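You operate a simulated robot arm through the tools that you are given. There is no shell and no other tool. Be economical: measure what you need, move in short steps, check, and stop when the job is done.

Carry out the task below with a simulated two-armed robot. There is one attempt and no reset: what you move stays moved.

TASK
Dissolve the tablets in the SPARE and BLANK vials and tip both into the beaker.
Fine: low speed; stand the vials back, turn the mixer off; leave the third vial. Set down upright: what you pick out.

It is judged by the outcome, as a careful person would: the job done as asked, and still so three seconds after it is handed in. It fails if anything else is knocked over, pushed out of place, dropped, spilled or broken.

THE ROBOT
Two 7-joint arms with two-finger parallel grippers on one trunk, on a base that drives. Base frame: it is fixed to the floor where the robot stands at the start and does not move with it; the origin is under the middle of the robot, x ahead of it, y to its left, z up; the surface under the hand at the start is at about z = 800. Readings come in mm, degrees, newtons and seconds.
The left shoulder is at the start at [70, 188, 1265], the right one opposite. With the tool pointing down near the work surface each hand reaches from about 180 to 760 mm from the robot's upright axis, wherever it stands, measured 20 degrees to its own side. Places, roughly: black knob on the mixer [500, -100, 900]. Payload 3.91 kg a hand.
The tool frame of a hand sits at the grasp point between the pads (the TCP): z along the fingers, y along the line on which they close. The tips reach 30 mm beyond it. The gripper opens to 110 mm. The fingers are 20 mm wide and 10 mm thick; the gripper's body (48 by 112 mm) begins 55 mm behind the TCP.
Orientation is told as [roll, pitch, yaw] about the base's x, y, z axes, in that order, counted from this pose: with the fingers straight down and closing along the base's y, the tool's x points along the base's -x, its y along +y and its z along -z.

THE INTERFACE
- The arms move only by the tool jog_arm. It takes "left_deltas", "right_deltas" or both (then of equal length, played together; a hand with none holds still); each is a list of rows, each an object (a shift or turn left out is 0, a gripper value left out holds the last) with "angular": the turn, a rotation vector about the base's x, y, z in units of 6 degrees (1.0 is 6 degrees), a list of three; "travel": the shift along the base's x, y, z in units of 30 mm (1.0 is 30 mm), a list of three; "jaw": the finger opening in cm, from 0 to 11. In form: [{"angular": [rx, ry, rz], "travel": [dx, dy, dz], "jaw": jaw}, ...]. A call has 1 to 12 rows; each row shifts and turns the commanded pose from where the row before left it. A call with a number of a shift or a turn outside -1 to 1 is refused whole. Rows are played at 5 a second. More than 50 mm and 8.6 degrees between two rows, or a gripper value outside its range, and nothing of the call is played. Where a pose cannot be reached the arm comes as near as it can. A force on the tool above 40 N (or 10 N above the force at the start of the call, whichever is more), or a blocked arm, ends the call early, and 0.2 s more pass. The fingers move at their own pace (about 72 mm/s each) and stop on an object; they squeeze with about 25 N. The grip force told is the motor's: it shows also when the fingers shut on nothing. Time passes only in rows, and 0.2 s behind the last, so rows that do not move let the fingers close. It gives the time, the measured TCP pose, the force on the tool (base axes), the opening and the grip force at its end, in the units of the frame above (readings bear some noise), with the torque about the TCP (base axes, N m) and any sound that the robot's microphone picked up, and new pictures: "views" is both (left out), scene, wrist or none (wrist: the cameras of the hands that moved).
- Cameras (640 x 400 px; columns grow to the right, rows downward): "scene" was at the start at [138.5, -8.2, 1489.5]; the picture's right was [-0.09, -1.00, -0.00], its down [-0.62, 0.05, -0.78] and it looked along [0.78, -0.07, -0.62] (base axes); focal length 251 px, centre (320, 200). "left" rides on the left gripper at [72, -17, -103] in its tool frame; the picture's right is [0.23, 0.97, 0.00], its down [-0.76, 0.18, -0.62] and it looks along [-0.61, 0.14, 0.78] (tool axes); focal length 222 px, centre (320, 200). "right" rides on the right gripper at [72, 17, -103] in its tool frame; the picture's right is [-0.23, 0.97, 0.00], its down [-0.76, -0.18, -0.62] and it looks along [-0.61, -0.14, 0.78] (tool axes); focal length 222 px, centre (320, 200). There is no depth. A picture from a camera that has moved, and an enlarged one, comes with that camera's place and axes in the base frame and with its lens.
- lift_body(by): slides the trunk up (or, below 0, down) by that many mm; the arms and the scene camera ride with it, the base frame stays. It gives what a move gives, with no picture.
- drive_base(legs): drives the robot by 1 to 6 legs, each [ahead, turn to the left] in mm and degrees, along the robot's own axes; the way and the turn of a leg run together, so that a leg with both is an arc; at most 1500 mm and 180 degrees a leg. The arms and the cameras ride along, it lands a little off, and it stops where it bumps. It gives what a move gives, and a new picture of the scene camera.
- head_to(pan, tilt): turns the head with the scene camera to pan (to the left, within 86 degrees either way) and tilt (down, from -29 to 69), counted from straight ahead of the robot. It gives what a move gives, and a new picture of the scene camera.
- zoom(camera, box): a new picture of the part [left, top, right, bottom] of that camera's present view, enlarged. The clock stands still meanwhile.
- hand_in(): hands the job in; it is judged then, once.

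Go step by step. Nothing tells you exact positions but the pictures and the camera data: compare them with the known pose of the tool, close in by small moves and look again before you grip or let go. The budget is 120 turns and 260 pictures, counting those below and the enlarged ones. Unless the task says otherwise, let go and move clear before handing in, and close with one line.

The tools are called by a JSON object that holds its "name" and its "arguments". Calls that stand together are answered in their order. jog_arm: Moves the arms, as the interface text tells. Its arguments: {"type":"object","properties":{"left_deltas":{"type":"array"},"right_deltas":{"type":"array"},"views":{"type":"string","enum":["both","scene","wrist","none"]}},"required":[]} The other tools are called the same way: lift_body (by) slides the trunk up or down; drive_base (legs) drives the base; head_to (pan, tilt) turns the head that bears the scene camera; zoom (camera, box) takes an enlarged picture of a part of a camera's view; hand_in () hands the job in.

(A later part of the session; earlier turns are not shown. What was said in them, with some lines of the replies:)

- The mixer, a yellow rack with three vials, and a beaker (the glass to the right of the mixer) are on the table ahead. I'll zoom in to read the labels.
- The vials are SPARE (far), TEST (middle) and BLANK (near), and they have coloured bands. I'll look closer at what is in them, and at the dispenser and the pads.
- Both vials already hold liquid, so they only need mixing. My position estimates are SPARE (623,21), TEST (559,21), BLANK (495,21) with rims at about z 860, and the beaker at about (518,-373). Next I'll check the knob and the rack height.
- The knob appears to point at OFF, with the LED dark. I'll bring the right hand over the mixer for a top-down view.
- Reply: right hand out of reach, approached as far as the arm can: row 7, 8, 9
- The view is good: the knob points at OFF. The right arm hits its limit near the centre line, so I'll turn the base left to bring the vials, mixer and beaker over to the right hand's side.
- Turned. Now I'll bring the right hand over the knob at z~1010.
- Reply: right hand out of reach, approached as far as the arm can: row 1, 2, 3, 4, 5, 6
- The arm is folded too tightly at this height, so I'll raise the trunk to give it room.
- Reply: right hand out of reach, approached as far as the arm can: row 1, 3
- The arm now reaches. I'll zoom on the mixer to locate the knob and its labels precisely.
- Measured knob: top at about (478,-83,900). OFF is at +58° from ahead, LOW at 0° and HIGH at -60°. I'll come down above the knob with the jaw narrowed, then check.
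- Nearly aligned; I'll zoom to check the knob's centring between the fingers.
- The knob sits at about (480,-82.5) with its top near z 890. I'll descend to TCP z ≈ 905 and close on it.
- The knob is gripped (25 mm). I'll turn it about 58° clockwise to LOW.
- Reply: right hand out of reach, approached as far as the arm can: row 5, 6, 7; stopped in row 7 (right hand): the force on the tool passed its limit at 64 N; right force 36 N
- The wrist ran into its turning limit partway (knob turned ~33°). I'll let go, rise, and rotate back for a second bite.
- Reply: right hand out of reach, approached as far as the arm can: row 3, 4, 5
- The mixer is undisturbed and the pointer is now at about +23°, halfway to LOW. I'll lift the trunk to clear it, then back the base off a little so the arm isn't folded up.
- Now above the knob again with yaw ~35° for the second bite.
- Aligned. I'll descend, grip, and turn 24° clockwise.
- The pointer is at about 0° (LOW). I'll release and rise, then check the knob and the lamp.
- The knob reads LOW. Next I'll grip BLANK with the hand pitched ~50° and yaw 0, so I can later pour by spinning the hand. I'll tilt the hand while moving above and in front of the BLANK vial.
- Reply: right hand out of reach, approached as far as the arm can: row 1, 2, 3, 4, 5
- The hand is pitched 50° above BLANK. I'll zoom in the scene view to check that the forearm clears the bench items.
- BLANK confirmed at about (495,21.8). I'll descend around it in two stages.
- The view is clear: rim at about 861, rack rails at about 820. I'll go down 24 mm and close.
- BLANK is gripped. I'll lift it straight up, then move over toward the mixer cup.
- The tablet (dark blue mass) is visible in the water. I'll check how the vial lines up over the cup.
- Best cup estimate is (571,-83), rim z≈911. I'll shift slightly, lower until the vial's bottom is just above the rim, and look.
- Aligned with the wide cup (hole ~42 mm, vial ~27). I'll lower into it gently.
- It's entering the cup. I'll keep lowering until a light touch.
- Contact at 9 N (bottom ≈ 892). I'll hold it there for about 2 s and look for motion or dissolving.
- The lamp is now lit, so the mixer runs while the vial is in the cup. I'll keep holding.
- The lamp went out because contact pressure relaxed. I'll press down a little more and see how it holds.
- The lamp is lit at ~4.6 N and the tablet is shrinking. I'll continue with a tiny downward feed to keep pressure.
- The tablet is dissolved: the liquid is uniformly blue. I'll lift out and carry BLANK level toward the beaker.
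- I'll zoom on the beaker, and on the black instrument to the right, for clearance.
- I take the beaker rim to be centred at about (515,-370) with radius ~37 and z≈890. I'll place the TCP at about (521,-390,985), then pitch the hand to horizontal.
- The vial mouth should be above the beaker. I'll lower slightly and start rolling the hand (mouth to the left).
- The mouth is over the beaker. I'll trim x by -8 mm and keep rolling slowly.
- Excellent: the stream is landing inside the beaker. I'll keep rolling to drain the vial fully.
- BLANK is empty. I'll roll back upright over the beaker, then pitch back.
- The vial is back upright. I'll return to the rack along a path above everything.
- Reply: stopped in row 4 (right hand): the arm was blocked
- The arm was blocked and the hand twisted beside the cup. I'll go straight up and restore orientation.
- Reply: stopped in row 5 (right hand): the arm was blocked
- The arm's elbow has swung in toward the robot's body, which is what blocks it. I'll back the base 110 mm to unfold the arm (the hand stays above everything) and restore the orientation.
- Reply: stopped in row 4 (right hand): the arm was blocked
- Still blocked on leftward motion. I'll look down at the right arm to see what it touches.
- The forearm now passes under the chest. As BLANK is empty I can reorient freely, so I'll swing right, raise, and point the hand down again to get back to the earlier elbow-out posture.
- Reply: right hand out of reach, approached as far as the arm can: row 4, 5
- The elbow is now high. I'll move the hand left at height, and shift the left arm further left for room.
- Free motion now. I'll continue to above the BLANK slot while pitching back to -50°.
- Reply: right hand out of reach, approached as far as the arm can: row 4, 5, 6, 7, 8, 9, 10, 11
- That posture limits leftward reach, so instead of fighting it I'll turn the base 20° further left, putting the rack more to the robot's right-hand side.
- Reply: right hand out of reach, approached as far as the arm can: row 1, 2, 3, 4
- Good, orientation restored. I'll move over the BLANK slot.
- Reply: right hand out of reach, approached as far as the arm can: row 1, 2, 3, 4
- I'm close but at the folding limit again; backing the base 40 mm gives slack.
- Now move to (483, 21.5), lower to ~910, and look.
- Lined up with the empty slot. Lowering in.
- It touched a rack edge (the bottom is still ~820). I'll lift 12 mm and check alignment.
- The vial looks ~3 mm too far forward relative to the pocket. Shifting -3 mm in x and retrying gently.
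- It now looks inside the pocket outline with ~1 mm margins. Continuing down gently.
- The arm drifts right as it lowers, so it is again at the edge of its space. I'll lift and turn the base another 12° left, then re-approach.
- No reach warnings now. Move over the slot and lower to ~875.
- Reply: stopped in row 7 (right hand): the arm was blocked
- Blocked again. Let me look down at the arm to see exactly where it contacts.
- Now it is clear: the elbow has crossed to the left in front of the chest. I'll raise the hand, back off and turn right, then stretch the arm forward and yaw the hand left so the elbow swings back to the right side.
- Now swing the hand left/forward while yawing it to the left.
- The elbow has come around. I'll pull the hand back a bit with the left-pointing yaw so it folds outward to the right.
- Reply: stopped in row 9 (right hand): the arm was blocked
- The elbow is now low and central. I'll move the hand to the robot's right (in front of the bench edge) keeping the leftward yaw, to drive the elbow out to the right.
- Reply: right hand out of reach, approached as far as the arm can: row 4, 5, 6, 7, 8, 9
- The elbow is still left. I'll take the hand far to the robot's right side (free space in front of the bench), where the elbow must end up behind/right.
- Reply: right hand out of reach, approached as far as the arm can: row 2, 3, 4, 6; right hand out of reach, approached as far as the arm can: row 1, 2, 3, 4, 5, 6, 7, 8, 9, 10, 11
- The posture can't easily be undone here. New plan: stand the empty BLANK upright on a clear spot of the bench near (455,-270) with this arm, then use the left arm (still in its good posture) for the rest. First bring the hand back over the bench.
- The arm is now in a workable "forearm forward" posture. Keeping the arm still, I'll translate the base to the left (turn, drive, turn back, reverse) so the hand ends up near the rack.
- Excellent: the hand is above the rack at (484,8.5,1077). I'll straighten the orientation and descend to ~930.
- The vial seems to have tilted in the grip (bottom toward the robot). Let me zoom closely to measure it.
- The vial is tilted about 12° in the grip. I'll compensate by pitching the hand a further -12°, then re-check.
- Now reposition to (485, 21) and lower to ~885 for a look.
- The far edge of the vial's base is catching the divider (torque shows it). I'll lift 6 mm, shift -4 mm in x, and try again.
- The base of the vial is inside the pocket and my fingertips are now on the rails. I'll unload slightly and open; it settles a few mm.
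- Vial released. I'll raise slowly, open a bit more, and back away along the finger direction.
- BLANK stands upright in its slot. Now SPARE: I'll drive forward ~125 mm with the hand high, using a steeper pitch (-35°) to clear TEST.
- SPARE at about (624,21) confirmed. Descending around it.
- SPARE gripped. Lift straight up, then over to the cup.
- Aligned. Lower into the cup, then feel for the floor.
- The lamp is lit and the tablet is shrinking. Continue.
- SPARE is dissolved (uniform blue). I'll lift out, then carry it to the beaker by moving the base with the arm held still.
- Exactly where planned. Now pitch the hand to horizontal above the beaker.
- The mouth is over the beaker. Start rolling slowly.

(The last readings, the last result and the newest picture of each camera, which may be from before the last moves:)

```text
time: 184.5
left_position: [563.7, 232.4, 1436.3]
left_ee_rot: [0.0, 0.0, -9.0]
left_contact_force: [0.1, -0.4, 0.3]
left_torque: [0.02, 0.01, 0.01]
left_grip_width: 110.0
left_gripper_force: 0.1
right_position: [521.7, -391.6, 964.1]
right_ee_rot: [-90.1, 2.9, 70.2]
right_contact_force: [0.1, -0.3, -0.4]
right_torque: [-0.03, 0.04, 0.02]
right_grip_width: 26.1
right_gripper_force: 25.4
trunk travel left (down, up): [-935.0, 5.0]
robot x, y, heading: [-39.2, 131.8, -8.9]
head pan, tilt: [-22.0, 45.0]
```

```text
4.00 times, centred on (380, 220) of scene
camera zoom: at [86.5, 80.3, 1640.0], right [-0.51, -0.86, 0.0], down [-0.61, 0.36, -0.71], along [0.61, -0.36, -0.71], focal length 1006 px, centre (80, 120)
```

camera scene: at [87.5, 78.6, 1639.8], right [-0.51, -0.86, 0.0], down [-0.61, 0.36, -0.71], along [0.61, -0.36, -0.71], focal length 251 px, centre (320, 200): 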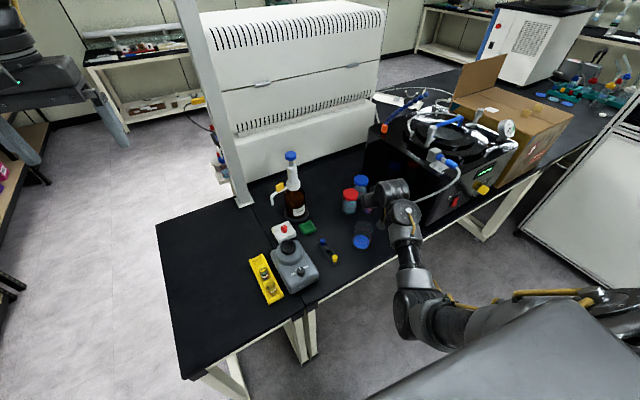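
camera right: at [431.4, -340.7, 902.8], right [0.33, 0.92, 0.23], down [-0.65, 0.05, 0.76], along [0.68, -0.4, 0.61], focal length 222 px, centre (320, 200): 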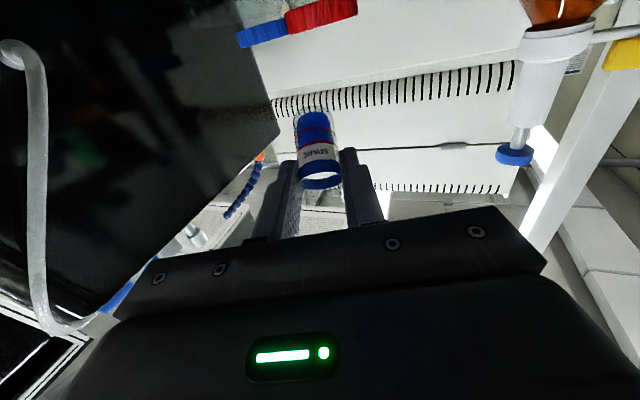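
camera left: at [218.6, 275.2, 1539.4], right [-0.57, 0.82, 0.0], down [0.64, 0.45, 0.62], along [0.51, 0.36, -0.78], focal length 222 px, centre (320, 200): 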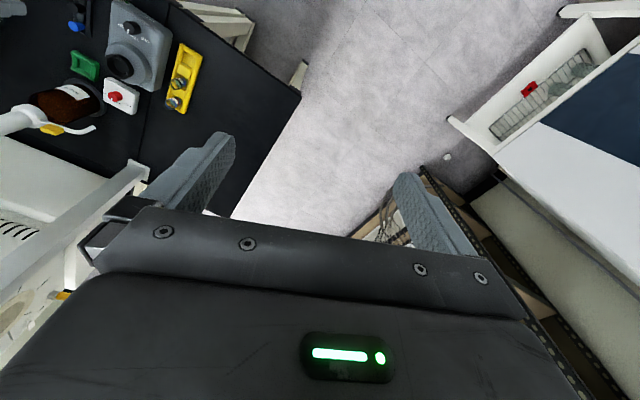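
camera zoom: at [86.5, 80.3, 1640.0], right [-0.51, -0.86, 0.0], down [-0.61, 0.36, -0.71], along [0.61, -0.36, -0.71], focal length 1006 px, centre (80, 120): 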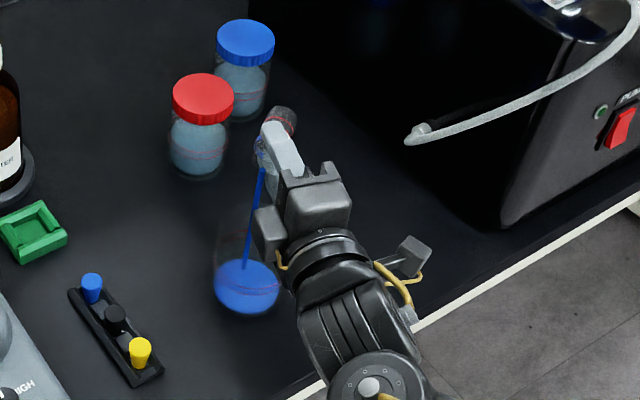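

The stream lands in the beaker. Roll further to drain.

{"name": "jog_arm", "arguments": {"right_deltas": [{}, {"angular": [-0.66, 0.24, 0]}, {"angular": [-0.66, 0.24, 0]}, {"angular": [-0.66, 0.24, 0]}, {"angular": [-0.66, 0.24, 0]}, {"angular": [-0.66, 0.24, 0]}, {"angular": [-0.66, 0.24, 0]}, {"angular": [-0.66, 0.24, 0]}, {"angular": [-0.66, 0.24, 0]}, {}, {}, {}], "views": "wrist"}}

{"name": "zoom", "arguments": {"camera": "scene", "box": [320, 170, 440, 270]}}

```text
time: 187.1
left_position: [565.0, 232.4, 1436.3]
left_ee_rot: [0.0, 0.1, -9.0]
left_contact_force: [-0.5, 0.5, 0.0]
left_torque: [0.03, 0.0, -0.01]
left_grip_width: 109.9
left_gripper_force: 0.0
right_position: [523.8, -392.0, 966.4]
right_ee_rot: [-89.9, 36.4, 70.1]
right_contact_force: [0.5, 0.2, -0.4]
right_torque: [0.01, 0.0, 0.01]
right_grip_width: 25.8
right_gripper_force: 25.0
trunk travel left (down, up): [-935.0, 5.0]
robot x, y, heading: [-34.5, 131.6, -9.1]
head pan, tilt: [-22.0, 45.0]
camera right: at [402.6, -420.6, 995.7], right [-0.13, -0.37, -0.92], down [-0.34, 0.89, -0.31], along [0.93, 0.27, -0.25], focal length 222 px, centre (320, 200)
```

right: 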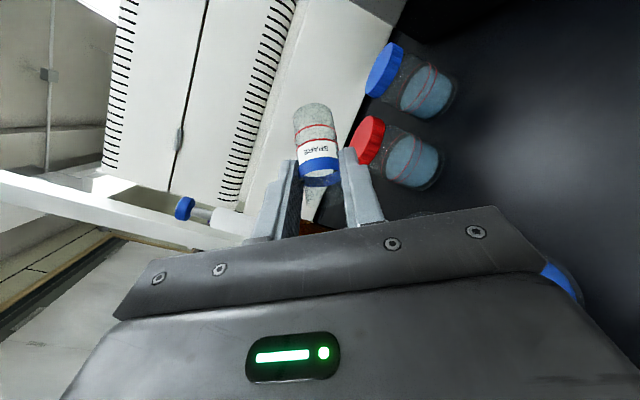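

```text
4.00 times, centred on (380, 220) of scene
camera zoom: at [86.5, 80.4, 1640.0], right [-0.51, -0.86, 0.0], down [-0.61, 0.36, -0.71], along [0.61, -0.36, -0.71], focal length 1006 px, centre (80, 120)
```

zoom: 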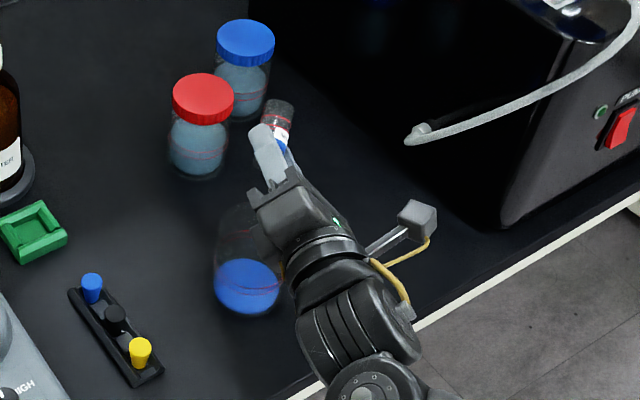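

SPARE is empty. Reverse the roll, then the pitch, exactly.

{"name": "jog_arm", "arguments": {"right_deltas": [{"angular": [0.9, -0.3273, 0]}, {"angular": [0.9, -0.3273, 0]}, {"angular": [0.9, -0.3273, 0]}, {"angular": [0.9, -0.3273, 0]}, {"angular": [0.9, -0.3273, 0]}, {"angular": [0.9, -0.3273, 0]}, {"angular": [0.9, -0.3273, 0]}, {"angular": [0.9, -0.3273, 0]}, {"angular": [0.9, -0.3273, 0]}, {"angular": [0.9, -0.3273, 0]}, {"angular": [0.9, -0.3273, 0]}], "views": "none"}}

{"name": "jog_arm", "arguments": {"right_deltas": [{"angular": [0.9, -0.3273, 0]}, {"angular": [0.9, -0.3273, 0]}, {"angular": [0.9, -0.3273, 0]}, {"angular": [0.9, -0.3273, 0]}, {"angular": [0.9, -0.3273, 0]}, {"angular": [0.9, -0.3273, 0]}, {"angular": [0.9, -0.3273, 0]}, {"angular": [0.9, -0.3273, 0]}, {"angular": [0.9, -0.3273, 0]}, {"angular": [0.9, -0.3273, 0]}, {"angular": [0.9, -0.3273, 0]}], "views": "none"}}

{"name": "jog_arm", "arguments": {"right_deltas": [{"angular": [0.313, 0.86, 0]}, {"angular": [0.313, 0.86, 0]}, {"angular": [0.313, 0.86, 0]}, {"angular": [0.313, 0.86, 0]}, {"angular": [0.313, 0.86, 0]}, {"angular": [0.313, 0.86, 0]}, {"angular": [0.313, 0.86, 0]}, {"angular": [0.313, 0.86, 0]}, {"travel": [0, 0.05, 0.7], "angular": [0.313, 0.86, 0]}, {"travel": [-0.1, 0.05, 0.6], "angular": [0.313, 0.86, 0]}, {}], "views": "wrist"}}

```text
time: 189.5
left_position: [563.9, 231.1, 1436.1]
left_ee_rot: [0.0, 0.1, -9.0]
left_contact_force: [0.5, -0.2, -0.1]
left_torque: [-0.01, -0.01, 0.01]
left_grip_width: 110.1
left_gripper_force: 0.0
right_position: [522.9, -391.0, 965.3]
right_ee_rot: [-90.0, -26.9, 70.2]
right_contact_force: [-0.4, -1.0, -0.3]
right_torque: [0.03, 0.01, -0.01]
right_grip_width: 26.0
right_gripper_force: 25.5
trunk travel left (down, up): [-935.0, 5.0]
robot x, y, heading: [-32.7, 136.0, -8.8]
head pan, tilt: [-22.0, 45.0]
```

```text
time: 191.9
left_position: [564.2, 233.3, 1437.2]
left_ee_rot: [0.1, 0.1, -9.1]
left_contact_force: [0.4, -0.4, 0.3]
left_torque: [0.03, 0.03, -0.01]
left_grip_width: 109.9
left_gripper_force: 0.1
right_position: [521.9, -391.5, 965.4]
right_ee_rot: [115.5, -90.0, -135.5]
right_contact_force: [-0.5, -0.1, 0.5]
right_torque: [-0.01, 0.0, 0.06]
right_grip_width: 25.6
right_gripper_force: 24.9
trunk travel left (down, up): [-935.0, 5.0]
robot x, y, heading: [-36.0, 127.7, -8.9]
head pan, tilt: [-22.0, 45.0]
```

```text
time: 194.3
left_position: [563.8, 231.8, 1436.8]
left_ee_rot: [0.1, 0.2, -9.0]
left_contact_force: [0.0, -0.5, -0.7]
left_torque: [-0.06, -0.02, 0.02]
left_grip_width: 109.9
left_gripper_force: 0.1
right_position: [518.0, -389.2, 1004.3]
right_ee_rot: [0.0, -35.1, -20.1]
right_contact_force: [-0.3, -0.7, 0.0]
right_torque: [-0.01, 0.0, 0.0]
right_grip_width: 25.4
right_gripper_force: 24.2
trunk travel left (down, up): [-935.0, 5.0]
robot x, y, heading: [-33.3, 135.8, -9.0]
head pan, tilt: [-22.0, 45.0]
camera right: at [413.2, -332.4, 1048.0], right [0.51, 0.85, 0.13], down [0.19, -0.26, 0.95], along [0.84, -0.46, -0.29], focal length 222 px, centre (320, 200)
```

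right: 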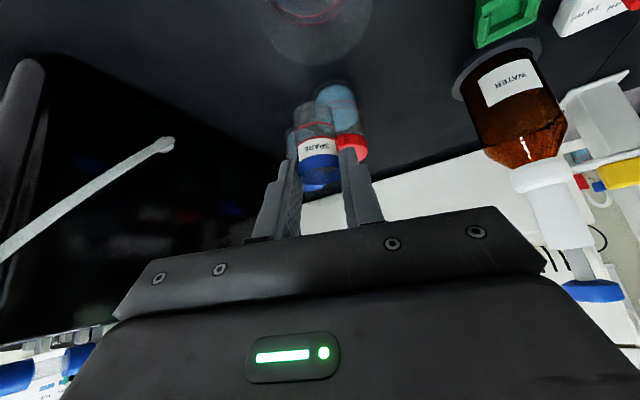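

Upright again. Drive back by the reverse route.

{"name": "drive_base", "arguments": {"legs": [[0, -30.6], [-135, 0], [0, 50.6]]}}

{"name": "jog_arm", "arguments": {"right_deltas": [{"travel": [0.5, 0.9, 0], "angular": [0, 0, -0.7]}, {"travel": [0.5, 0.9, 0], "angular": [0, 0, -0.7]}, {"travel": [0.4, 0.9, 0], "angular": [0, 0, -0.6]}, {"travel": [0.3, 0.8, 0]}, {}, {}], "views": "wrist"}}

```text
time: 199.4
left_position: [393.8, 509.9, 1436.4]
left_ee_rot: [0.1, 0.1, 10.1]
left_contact_force: [-0.3, -0.4, 0.9]
left_torque: [0.0, 0.0, 0.01]
left_grip_width: 110.1
left_gripper_force: 0.2
right_position: [553.0, -91.5, 1004.7]
right_ee_rot: [0.1, -35.2, -1.0]
right_contact_force: [0.0, 0.4, 0.7]
right_torque: [-0.01, 0.0, 0.02]
right_grip_width: 25.4
right_gripper_force: 25.0
trunk travel left (down, up): [-935.0, 5.0]
robot x, y, heading: [-137.6, 218.3, 10.0]
head pan, tilt: [-22.0, 45.0]
camera scene: at [-8.7, 209.4, 1640.0], right [-0.21, -0.98, 0.0], down [-0.69, 0.15, -0.71], along [0.69, -0.15, -0.71], focal length 251 px, centre (320, 200)
```

scene: 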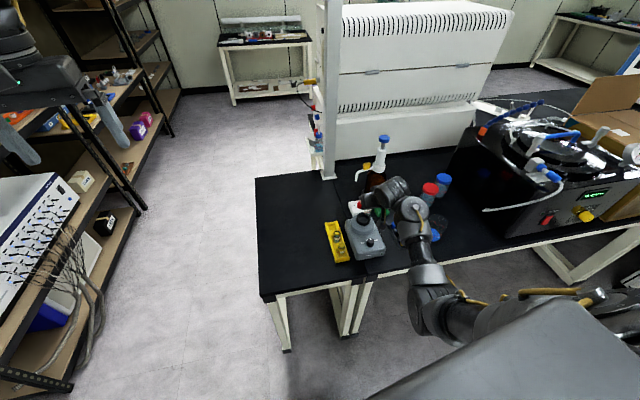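

```text
time: 200.8
left_position: [392.4, 508.9, 1435.7]
left_ee_rot: [0.0, 0.1, 9.9]
left_contact_force: [0.0, 0.2, -1.1]
left_torque: [0.02, -0.01, 0.01]
left_grip_width: 110.0
left_gripper_force: 0.0
right_position: [601.0, 12.7, 1003.9]
right_ee_rot: [0.1, -35.1, -13.0]
right_contact_force: [-0.2, 0.4, -0.1]
right_torque: [0.02, -0.03, 0.03]
right_grip_width: 26.1
right_gripper_force: 24.8
trunk travel left (down, up): [-935.0, 5.0]
robot x, y, heading: [-141.0, 219.1, 10.1]
head pan, tilt: [-22.0, 45.0]
camera right: at [490.2, 55.8, 1047.0], right [0.4, 0.91, 0.13], down [0.22, -0.23, 0.95], along [0.89, -0.35, -0.29], focal length 222 px, centre (320, 200)
```

right: 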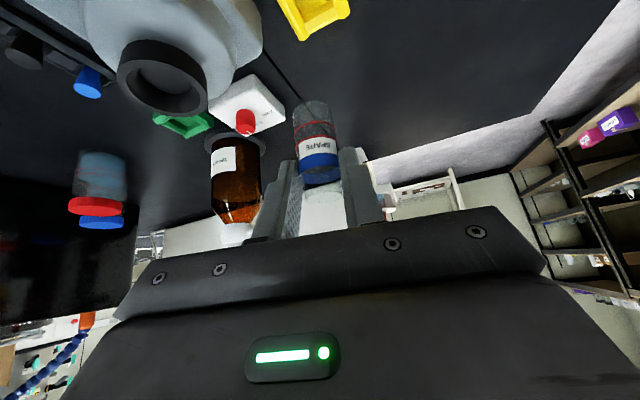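

{"name": "jog_arm", "arguments": {"right_deltas": [{"travel": [0.43, 0.38, -0.4]}, {"travel": [0, 0, -0.8]}, {"travel": [0, 0, -0.8]}, {"travel": [0, 0, -0.8]}, {}, {}], "views": "none"}}

{"name": "zoom", "arguments": {"camera": "right", "box": [250, 40, 390, 220]}}

```text
time: 202.2
left_position: [392.8, 509.8, 1436.5]
left_ee_rot: [0.1, 0.1, 10.0]
left_contact_force: [-0.2, -0.1, 0.0]
left_torque: [0.01, 0.01, -0.01]
left_grip_width: 109.9
left_gripper_force: 0.0
right_position: [615.1, 22.4, 919.3]
right_ee_rot: [0.1, -35.2, -13.1]
right_contact_force: [0.1, 0.5, -1.7]
right_torque: [-0.02, 0.01, -0.01]
right_grip_width: 25.8
right_gripper_force: 24.8
trunk travel left (down, up): [-935.0, 5.0]
robot x, y, heading: [-139.5, 216.8, 10.2]
head pan, tilt: [-22.0, 45.0]
```

```text
2.22 times, centred on (320, 130) of right
camera zoom: at [503.7, 65.6, 963.0], right [0.4, 0.91, 0.13], down [0.22, -0.23, 0.95], along [0.89, -0.35, -0.29], focal length 494 px, centre (320, 356)
```

zoom: 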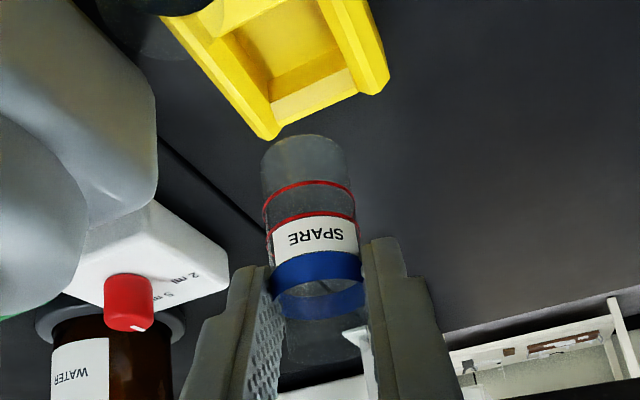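

Good view of the empty slot; the vial is aligned. Lower to just above it.

{"name": "jog_arm", "arguments": {"right_deltas": [{"travel": [0, 0.04, -0.5]}, {"travel": [0, 0, -0.5]}, {}, {}], "views": "none"}}

{"name": "zoom", "arguments": {"camera": "right", "box": [260, 60, 380, 200]}}

```text
time: 203.2
left_position: [394.1, 509.8, 1435.3]
left_ee_rot: [0.0, 0.1, 10.0]
left_contact_force: [0.3, -0.6, 0.1]
left_torque: [-0.02, -0.01, 0.01]
left_grip_width: 110.1
left_gripper_force: 0.0
right_position: [615.2, 24.4, 891.0]
right_ee_rot: [0.0, -35.1, -13.0]
right_contact_force: [-0.2, 0.0, 0.5]
right_torque: [-0.01, 0.02, 0.01]
right_grip_width: 26.0
right_gripper_force: 25.1
trunk travel left (down, up): [-935.0, 5.0]
robot x, y, heading: [-140.4, 220.8, 9.8]
head pan, tilt: [-22.0, 45.0]
```

```text
2.86 times, centred on (320, 130) of right
camera zoom: at [504.0, 68.2, 933.3], right [0.4, 0.91, 0.13], down [0.22, -0.23, 0.95], along [0.89, -0.35, -0.29], focal length 635 px, centre (320, 400)
```

zoom: 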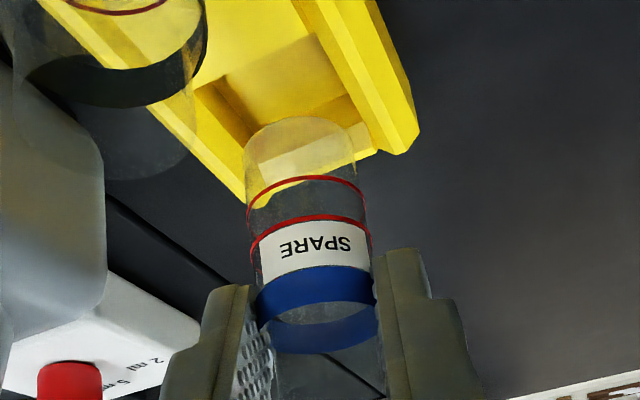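

{"name": "jog_arm", "arguments": {"right_deltas": [{"travel": [-0.03, -0.04, -0.2]}, {"travel": [0, 0, -0.2]}, {"travel": [0, 0, -0.15]}, {}], "views": "none"}}

{"name": "zoom", "arguments": {"camera": "right", "box": [260, 60, 380, 200]}}

```text
time: 204.2
left_position: [393.8, 510.1, 1436.7]
left_ee_rot: [-0.2, 0.1, 10.0]
left_contact_force: [0.2, -0.1, -0.4]
left_torque: [0.01, 0.0, 0.0]
left_grip_width: 109.9
left_gripper_force: 0.1
right_position: [615.1, 24.2, 872.2]
right_ee_rot: [0.0, -35.0, -13.0]
right_contact_force: [-3.1, -0.5, -1.8]
right_torque: [0.0, 0.19, -0.06]
right_grip_width: 25.8
right_gripper_force: 24.8
trunk travel left (down, up): [-935.0, 5.0]
robot x, y, heading: [-140.1, 216.4, 9.9]
head pan, tilt: [-22.0, 45.0]
```

```text
2.86 times, centred on (320, 130) of right
camera zoom: at [503.5, 67.1, 916.2], right [0.4, 0.91, 0.13], down [0.22, -0.23, 0.95], along [0.89, -0.35, -0.29], focal length 635 px, centre (320, 400)
```

zoom: 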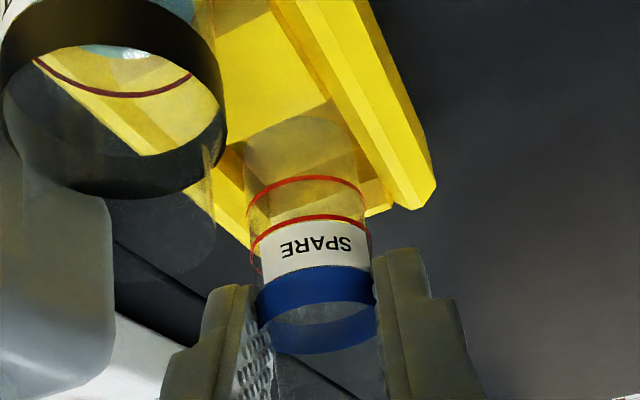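

It is entering the pocket with light side contact. Nudge -1 mm in x and continue.

{"name": "jog_arm", "arguments": {"right_deltas": [{"travel": [-0.05, 0, -0.08]}, {"travel": [0, 0, -0.1]}, {"travel": [0, 0, -0.08]}, {}], "views": "none"}}

```text
time: 205.2
left_position: [394.1, 510.8, 1436.8]
left_ee_rot: [-0.2, 0.0, 10.1]
left_contact_force: [0.8, -0.1, 0.7]
left_torque: [-0.01, -0.01, -0.01]
left_grip_width: 110.1
left_gripper_force: 0.0
right_position: [614.4, 25.2, 867.2]
right_ee_rot: [0.1, -35.3, -13.0]
right_contact_force: [-0.1, -0.8, 5.7]
right_torque: [-0.09, -0.05, -0.05]
right_grip_width: 25.9
right_gripper_force: 25.3
trunk travel left (down, up): [-935.0, 5.0]
robot x, y, heading: [-138.6, 219.1, 10.0]
head pan, tilt: [-22.0, 45.0]
```

{"name": "zoom", "arguments": {"camera": "right", "box": [260, 60, 380, 200]}}

```text
2.86 times, centred on (320, 130) of right
camera zoom: at [502.4, 67.5, 910.4], right [0.4, 0.91, 0.13], down [0.21, -0.23, 0.95], along [0.89, -0.35, -0.29], focal length 635 px, centre (320, 400)
```

zoom: 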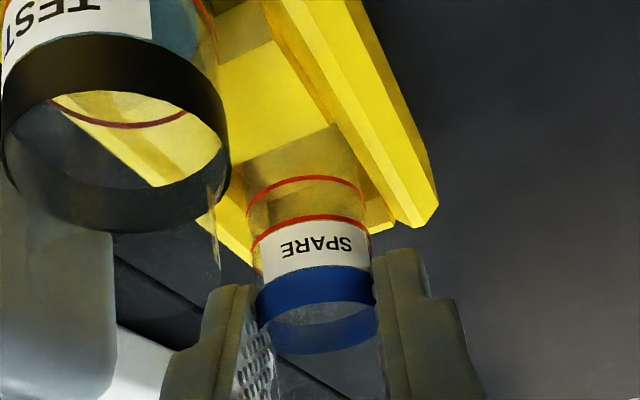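

SPARE is seated in its pocket. Release and rise vertically.

{"name": "jog_arm", "arguments": {"right_deltas": [{"jaw": 2.9}, {"jaw": 3.4}, {"jaw": 4.6}, {}, {"travel": [0, 0, 0.4]}, {"travel": [0, 0, 0.8]}, {"travel": [0, 0, 0.9]}, {"travel": [0, 0, 0.9]}, {"travel": [0, 0, 0.9]}, {}], "views": "none"}}

{"name": "zoom", "arguments": {"camera": "right", "box": [220, 0, 400, 140]}}

```text
time: 207.4
left_position: [393.0, 509.9, 1437.1]
left_ee_rot: [0.1, 0.1, 10.0]
left_contact_force: [0.9, -0.8, -0.1]
left_torque: [-0.03, 0.01, 0.0]
left_grip_width: 109.8
left_gripper_force: 0.0
right_position: [614.0, 25.9, 983.5]
right_ee_rot: [-0.1, -35.1, -13.1]
right_contact_force: [0.5, 0.0, -0.2]
right_torque: [-0.03, -0.01, 0.04]
right_grip_width: 46.2
right_gripper_force: 0.0
trunk travel left (down, up): [-935.0, 5.0]
robot x, y, heading: [-141.2, 222.5, 9.9]
head pan, tilt: [-22.0, 45.0]
```

```text
2.86 times, centred on (310, 70) of right
camera zoom: at [502.7, 68.4, 1026.3], right [0.4, 0.91, 0.13], down [0.22, -0.23, 0.95], along [0.89, -0.35, -0.29], focal length 635 px, centre (349, 571)
```

zoom: 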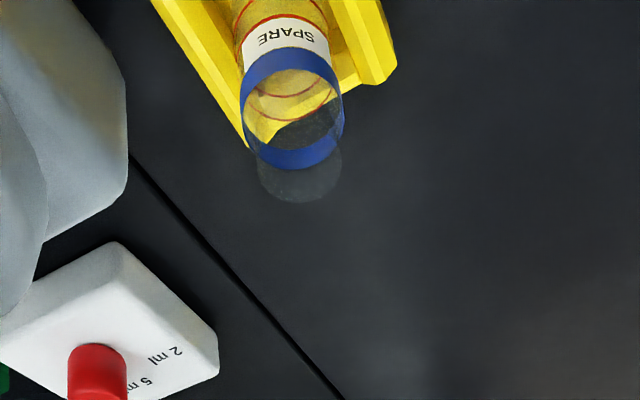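

SPARE is upright in its slot. Now the knob: bring the hand over it pointing straight down.

{"name": "jog_arm", "arguments": {"right_deltas": [{"travel": [0, 0, 0.8]}, {"travel": [-0.7, -0.5, 0.4], "angular": [0.22, 0.95, 0]}, {"travel": [-0.75, -0.6, 0], "angular": [0.22, 0.95, 0]}, {"travel": [-0.75, -0.6, 0], "angular": [0.22, 0.95, 0]}, {"travel": [-0.75, -0.6, 0], "angular": [0.22, 0.95, 0]}, {"travel": [-0.75, -0.6, 0], "angular": [0.22, 0.95, 0]}, {"travel": [-0.77, -0.7, 0], "angular": [0.22, 0.95, 0]}, {"jaw": 5}, {}], "views": "wrist"}}

```text
time: 208.8
left_position: [393.2, 509.2, 1436.4]
left_ee_rot: [0.0, 0.2, 10.0]
left_contact_force: [0.6, -0.7, -0.1]
left_torque: [0.02, 0.03, 0.04]
left_grip_width: 109.9
left_gripper_force: 0.1
right_position: [511.7, -58.4, 1018.3]
right_ee_rot: [0.2, -8.5, -13.4]
right_contact_force: [20.1, 6.1, -25.6]
right_torque: [-1.38, -0.37, -1.12]
right_grip_width: 45.8
right_gripper_force: 0.1
trunk travel left (down, up): [-935.0, 5.0]
robot x, y, heading: [-140.0, 220.9, 10.0]
head pan, tilt: [-22.0, 45.0]
stopped in row 6 (right hand): the force on the tool passed its limit at 139 N (the readings are from after the stop); the commanded pose is now the measured one
camera right: at [431.4, -22.3, 1110.7], right [0.44, 0.89, 0.04], down [0.6, -0.33, 0.73], along [0.66, -0.3, -0.68], focal length 222 px, centre (320, 200)
```

right: 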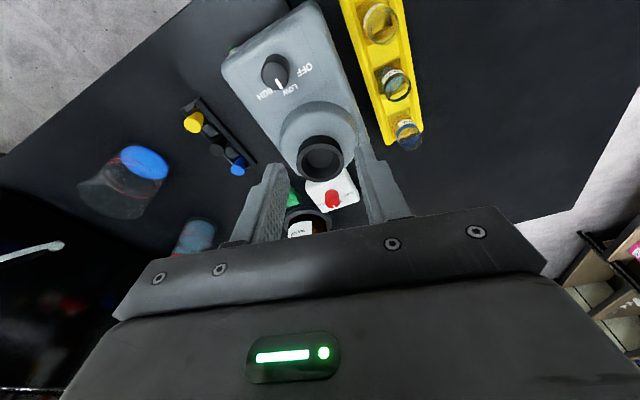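

That force was the hand folding against its own forearm (nothing on the bench moved). I'll go back to pitch -35° and turn the knob with the pitched hand instead.

{"name": "jog_arm", "arguments": {"right_deltas": [{"travel": [0, 0, 0.3], "angular": [-0.2, -0.86, 0]}, {"travel": [-0.2, -0.1, 0], "angular": [-0.2, -0.86, 0]}, {"travel": [-0.4, -0.2, 0], "angular": [-0.2, -0.86, 0]}, {"travel": [-0.4, -0.2, 0], "angular": [-0.2, -0.86, 0]}, {"travel": [-0.4, -0.2, 0], "angular": [-0.2, -0.86, 0]}, {"travel": [-0.2, 0, -0.6], "angular": [0, 0, -0.6], "jaw": 5}, {"travel": [0, 0, -0.9], "angular": [0, 0, -0.6]}, {}], "views": "wrist"}}

{"name": "zoom", "arguments": {"camera": "scene", "box": [310, 190, 450, 280]}}

```text
time: 210.6
left_position: [392.9, 510.8, 1436.1]
left_ee_rot: [-0.1, 0.2, 10.0]
left_contact_force: [-0.6, -0.6, 0.2]
left_torque: [0.0, 0.07, 0.0]
left_grip_width: 109.9
left_gripper_force: 0.1
right_position: [461.6, -77.5, 981.5]
right_ee_rot: [0.3, -34.7, -20.7]
right_contact_force: [0.1, -0.5, 0.5]
right_torque: [0.01, -0.02, 0.0]
right_grip_width: 50.1
right_gripper_force: 0.1
trunk travel left (down, up): [-935.0, 5.0]
robot x, y, heading: [-142.2, 219.9, 9.9]
head pan, tilt: [-22.0, 45.0]
camera right: at [358.0, -21.6, 1025.1], right [0.52, 0.85, 0.13], down [0.19, -0.26, 0.95], along [0.84, -0.46, -0.3], focal length 222 px, centre (320, 200)
```

right: 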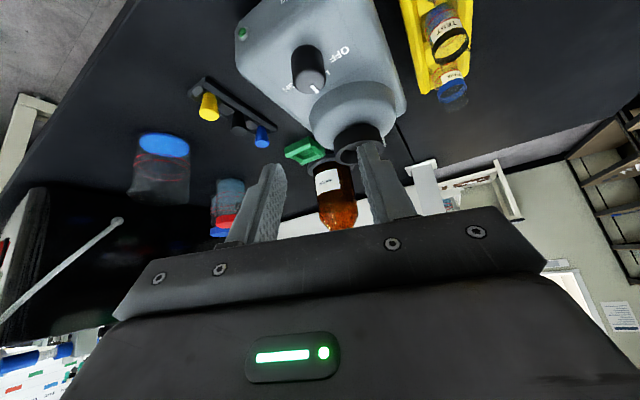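

```text
4.44 times, centred on (380, 235) of scene
camera zoom: at [-9.5, 210.5, 1640.1], right [-0.21, -0.98, 0.0], down [-0.69, 0.15, -0.71], along [0.69, -0.15, -0.71], focal length 1117 px, centre (53, 44)
```

zoom: 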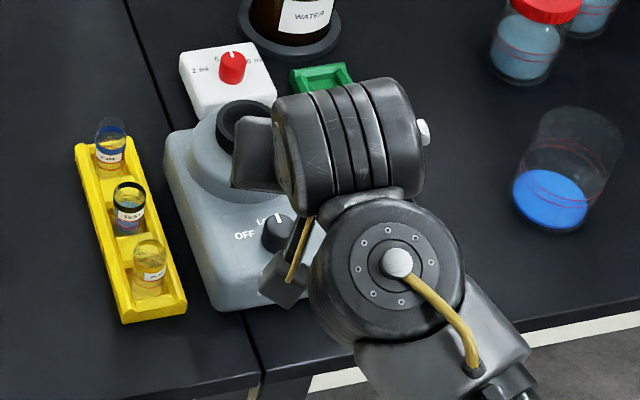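

{"name": "jog_arm", "arguments": {"right_deltas": [{"travel": [0.2, -0.02, -0.6]}, {"travel": [0, 0, -0.6]}, {"travel": [0, 0, -0.5]}, {}, {}], "views": "none"}}

{"name": "zoom", "arguments": {"camera": "right", "box": [230, 60, 410, 220]}}

```text
time: 211.8
left_position: [392.9, 511.3, 1436.1]
left_ee_rot: [-0.1, 0.2, 10.0]
left_contact_force: [-0.1, -0.5, -1.0]
left_torque: [-0.01, 0.0, -0.01]
left_grip_width: 110.1
left_gripper_force: 0.0
right_position: [469.3, -78.9, 930.6]
right_ee_rot: [0.4, -34.8, -20.6]
right_contact_force: [0.4, -0.2, -0.1]
right_torque: [0.0, 0.01, 0.02]
right_grip_width: 50.0
right_gripper_force: 0.1
trunk travel left (down, up): [-935.0, 5.0]
robot x, y, heading: [-138.7, 218.9, 9.8]
head pan, tilt: [-22.0, 45.0]
```

```text
2.50 times, centred on (320, 140) of right
camera zoom: at [364.3, -22.2, 975.0], right [0.52, 0.85, 0.13], down [0.19, -0.26, 0.95], along [0.84, -0.46, -0.3], focal length 555 px, centre (320, 350)
```

zoom: 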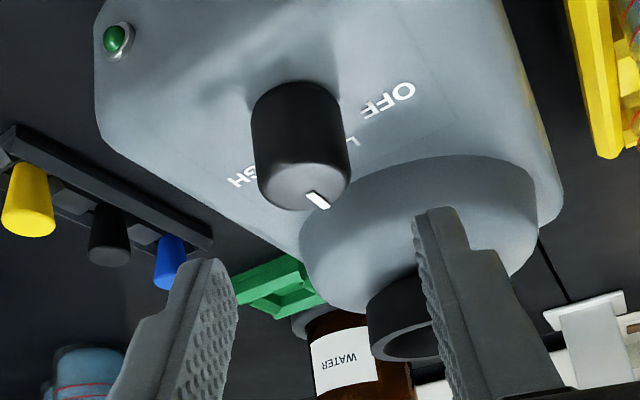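

{"name": "jog_arm", "arguments": {"right_deltas": [{"travel": [-0.03, 0, -0.4]}, {"travel": [0, 0, -0.3]}, {"travel": [0, 0, -0.22]}, {"jaw": 1.5}, {"jaw": 1.5}, {"jaw": 1.5}, {}], "views": "none"}}

{"name": "zoom", "arguments": {"camera": "right", "box": [230, 60, 410, 220]}}

```text
time: 213.4
left_position: [393.6, 510.2, 1436.9]
left_ee_rot: [0.0, 0.1, 10.0]
left_contact_force: [-0.2, -0.1, 0.4]
left_torque: [0.0, 0.0, 0.02]
left_grip_width: 110.0
left_gripper_force: 0.0
right_position: [469.3, -79.5, 904.2]
right_ee_rot: [0.4, -34.7, -20.7]
right_contact_force: [-2.1, -1.3, -1.0]
right_torque: [-0.46, -0.18, -0.03]
right_grip_width: 25.6
right_gripper_force: 45.2
trunk travel left (down, up): [-935.0, 5.0]
robot x, y, heading: [-140.0, 219.4, 9.7]
head pan, tilt: [-22.0, 45.0]
```

```text
2.50 times, centred on (320, 140) of right
camera zoom: at [364.1, -22.3, 948.0], right [0.52, 0.85, 0.13], down [0.19, -0.26, 0.95], along [0.84, -0.46, -0.3], focal length 555 px, centre (320, 350)
```

zoom: 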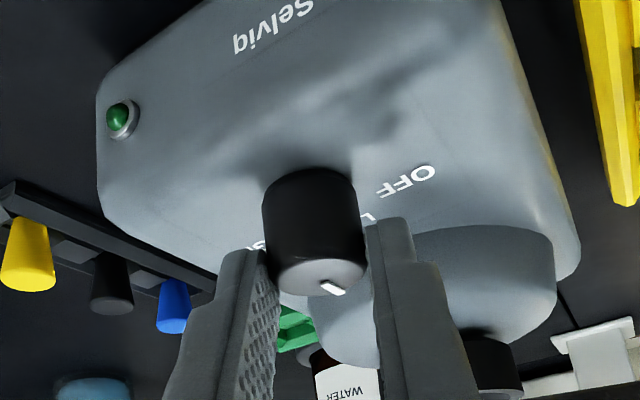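

Gripped. Rotate counter-clockwise about the knob axis toward OFF.

{"name": "jog_arm", "arguments": {"right_deltas": [{"travel": [-0.012, -0.038, 0], "angular": [0, 0, 0.9]}, {"travel": [-0.009, -0.039, 0], "angular": [0, 0, 0.9]}, {"travel": [-0.005, -0.04, 0], "angular": [0, 0, 0.9]}, {"travel": [-0.001, -0.04, 0], "angular": [0, 0, 0.9]}, {"travel": [0.003, -0.04, 0], "angular": [0, 0, 0.9]}, {"travel": [0.006, -0.04, 0], "angular": [0, 0, 0.9]}, {"travel": [0.01, -0.039, 0], "angular": [0, 0, 0.9]}, {"travel": [0.014, -0.038, 0], "angular": [0, 0, 0.9]}, {}], "views": "none"}}

{"name": "zoom", "arguments": {"camera": "right", "box": [230, 60, 410, 220]}}

```text
time: 215.4
left_position: [394.3, 511.8, 1435.5]
left_ee_rot: [-0.1, 0.1, 10.0]
left_contact_force: [0.2, -0.4, -0.1]
left_torque: [-0.01, 0.02, 0.0]
left_grip_width: 110.1
left_gripper_force: 0.0
right_position: [468.8, -88.5, 903.5]
right_ee_rot: [0.2, -34.8, 22.6]
right_contact_force: [4.6, 3.5, -0.3]
right_torque: [-0.32, 0.03, 0.05]
right_grip_width: 25.4
right_gripper_force: 44.6
trunk travel left (down, up): [-935.0, 5.0]
robot x, y, heading: [-138.2, 216.7, 10.1]
head pan, tilt: [-22.0, 45.0]
```

```text
2.50 times, centred on (320, 140) of right
camera zoom: at [353.5, -118.5, 948.0], right [-0.2, 0.97, 0.13], down [0.32, -0.06, 0.95], along [0.93, 0.24, -0.3], focal length 555 px, centre (320, 350)
```

zoom: 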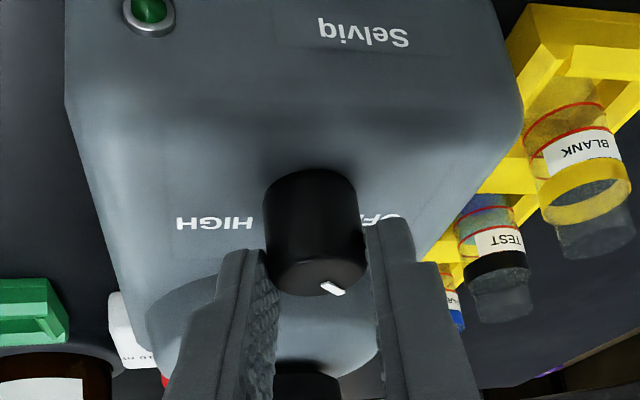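

Turned 43°; continue another ~16°.

{"name": "jog_arm", "arguments": {"right_deltas": [{"travel": [0.017, -0.037, 0], "angular": [0, 0, 0.9]}, {"travel": [0.02, -0.035, 0], "angular": [0, 0, 0.9]}, {"travel": [0.023, -0.033, 0], "angular": [0, 0, 0.9]}, {}, {"jaw": 3}, {"jaw": 5}, {"jaw": 5}, {"travel": [0, 0, 0.5]}, {"travel": [0, 0, 0.8]}, {"travel": [-0.3, 0, 0.9]}, {"travel": [-0.3, 0, 0.9]}, {}], "views": "none"}}

{"name": "zoom", "arguments": {"camera": "right", "box": [230, 0, 410, 160]}}

```text
time: 218.0
left_position: [393.3, 510.5, 1436.2]
left_ee_rot: [0.0, 0.2, 10.0]
left_contact_force: [0.0, 0.4, 0.5]
left_torque: [0.03, 0.0, 0.0]
left_grip_width: 110.2
left_gripper_force: 0.0
right_position: [452.2, -92.2, 998.5]
right_ee_rot: [0.2, -34.7, 38.8]
right_contact_force: [0.1, -0.1, 0.2]
right_torque: [-0.02, 0.0, 0.01]
right_grip_width: 50.0
right_gripper_force: 0.0
trunk travel left (down, up): [-935.0, 5.0]
robot x, y, heading: [-141.5, 218.1, 10.1]
head pan, tilt: [-22.0, 45.0]
```

```text
2.50 times, centred on (320, 80) of right
camera zoom: at [350.0, -153.8, 1041.2], right [-0.47, 0.87, 0.13], down [0.33, 0.03, 0.95], along [0.82, 0.48, -0.3], focal length 555 px, centre (320, 500)
```

zoom: 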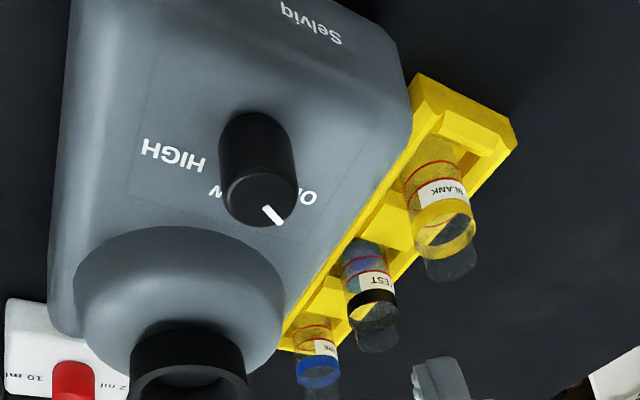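

The pointer is back at ~55°, matching the original OFF position. Retract and take a final look.

{"name": "jog_arm", "arguments": {"right_deltas": [{"travel": [-0.6, -0.3, 0.8]}, {"travel": [-0.6, -0.3, 0.8]}, {"travel": [-0.6, -0.3, 0.8]}, {"travel": [-0.6, -0.3, 0.5]}, {"travel": [-0.5, -0.3, 0]}, {}, {}], "views": "none"}}

{"name": "zoom", "arguments": {"camera": "scene", "box": [310, 180, 470, 280]}}

{"name": "zoom", "arguments": {"camera": "scene", "box": [320, 210, 390, 265]}}

```text
time: 219.6
left_position: [393.4, 510.6, 1435.5]
left_ee_rot: [-0.1, 0.1, 10.0]
left_contact_force: [-0.1, -0.6, -0.5]
left_torque: [0.03, 0.03, 0.0]
left_grip_width: 109.9
left_gripper_force: 0.0
right_position: [364.9, -136.8, 1082.9]
right_ee_rot: [0.3, -34.7, 38.9]
right_contact_force: [-0.3, 0.4, -0.1]
right_torque: [-0.01, -0.01, 0.02]
right_grip_width: 50.1
right_gripper_force: 0.0
trunk travel left (down, up): [-935.0, 5.0]
robot x, y, heading: [-143.1, 219.0, 10.2]
head pan, tilt: [-22.0, 45.0]
```

```text
4.00 times, centred on (390, 230) of scene
camera zoom: at [-8.6, 210.4, 1640.0], right [-0.21, -0.98, 0.0], down [-0.69, 0.15, -0.71], along [0.69, -0.15, -0.71], focal length 1006 px, centre (40, 80)
```

zoom: 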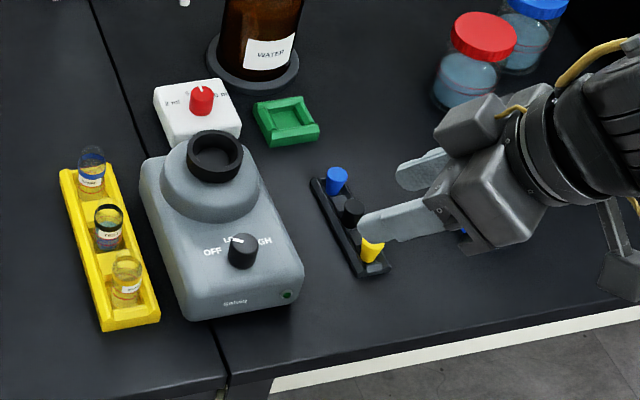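

```text
7.27 times, centred on (355, 238) of scene
camera zoom: at [-8.6, 210.4, 1640.0], right [-0.21, -0.98, 0.0], down [-0.69, 0.15, -0.71], along [0.69, -0.15, -0.71], focal length 1828 px, centre (66, -73)
```

zoom: 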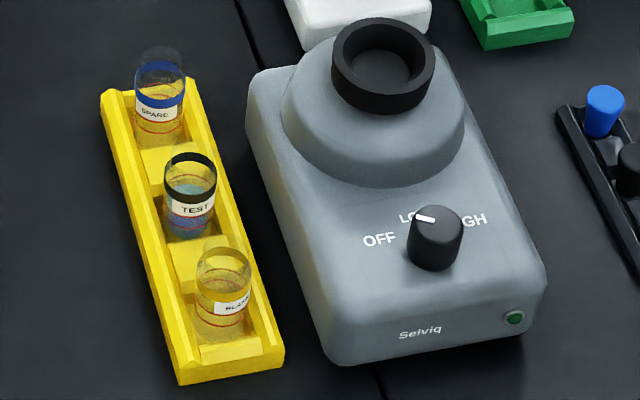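

SPARE and BLANK are empty and stand upright in their slots. TEST is untouched, the knob points at OFF with the lamp dark, and the hand is clear, so I'm handing in.

{"name": "hand_in", "arguments": {}}

```text
The job is handed in.
```

Both tablets are dissolved and both vials are emptied into the beaker. SPARE and BLANK are back upright in the rack, the mixer is off after running only at low speed, and TEST was not touched. I saw no spills.
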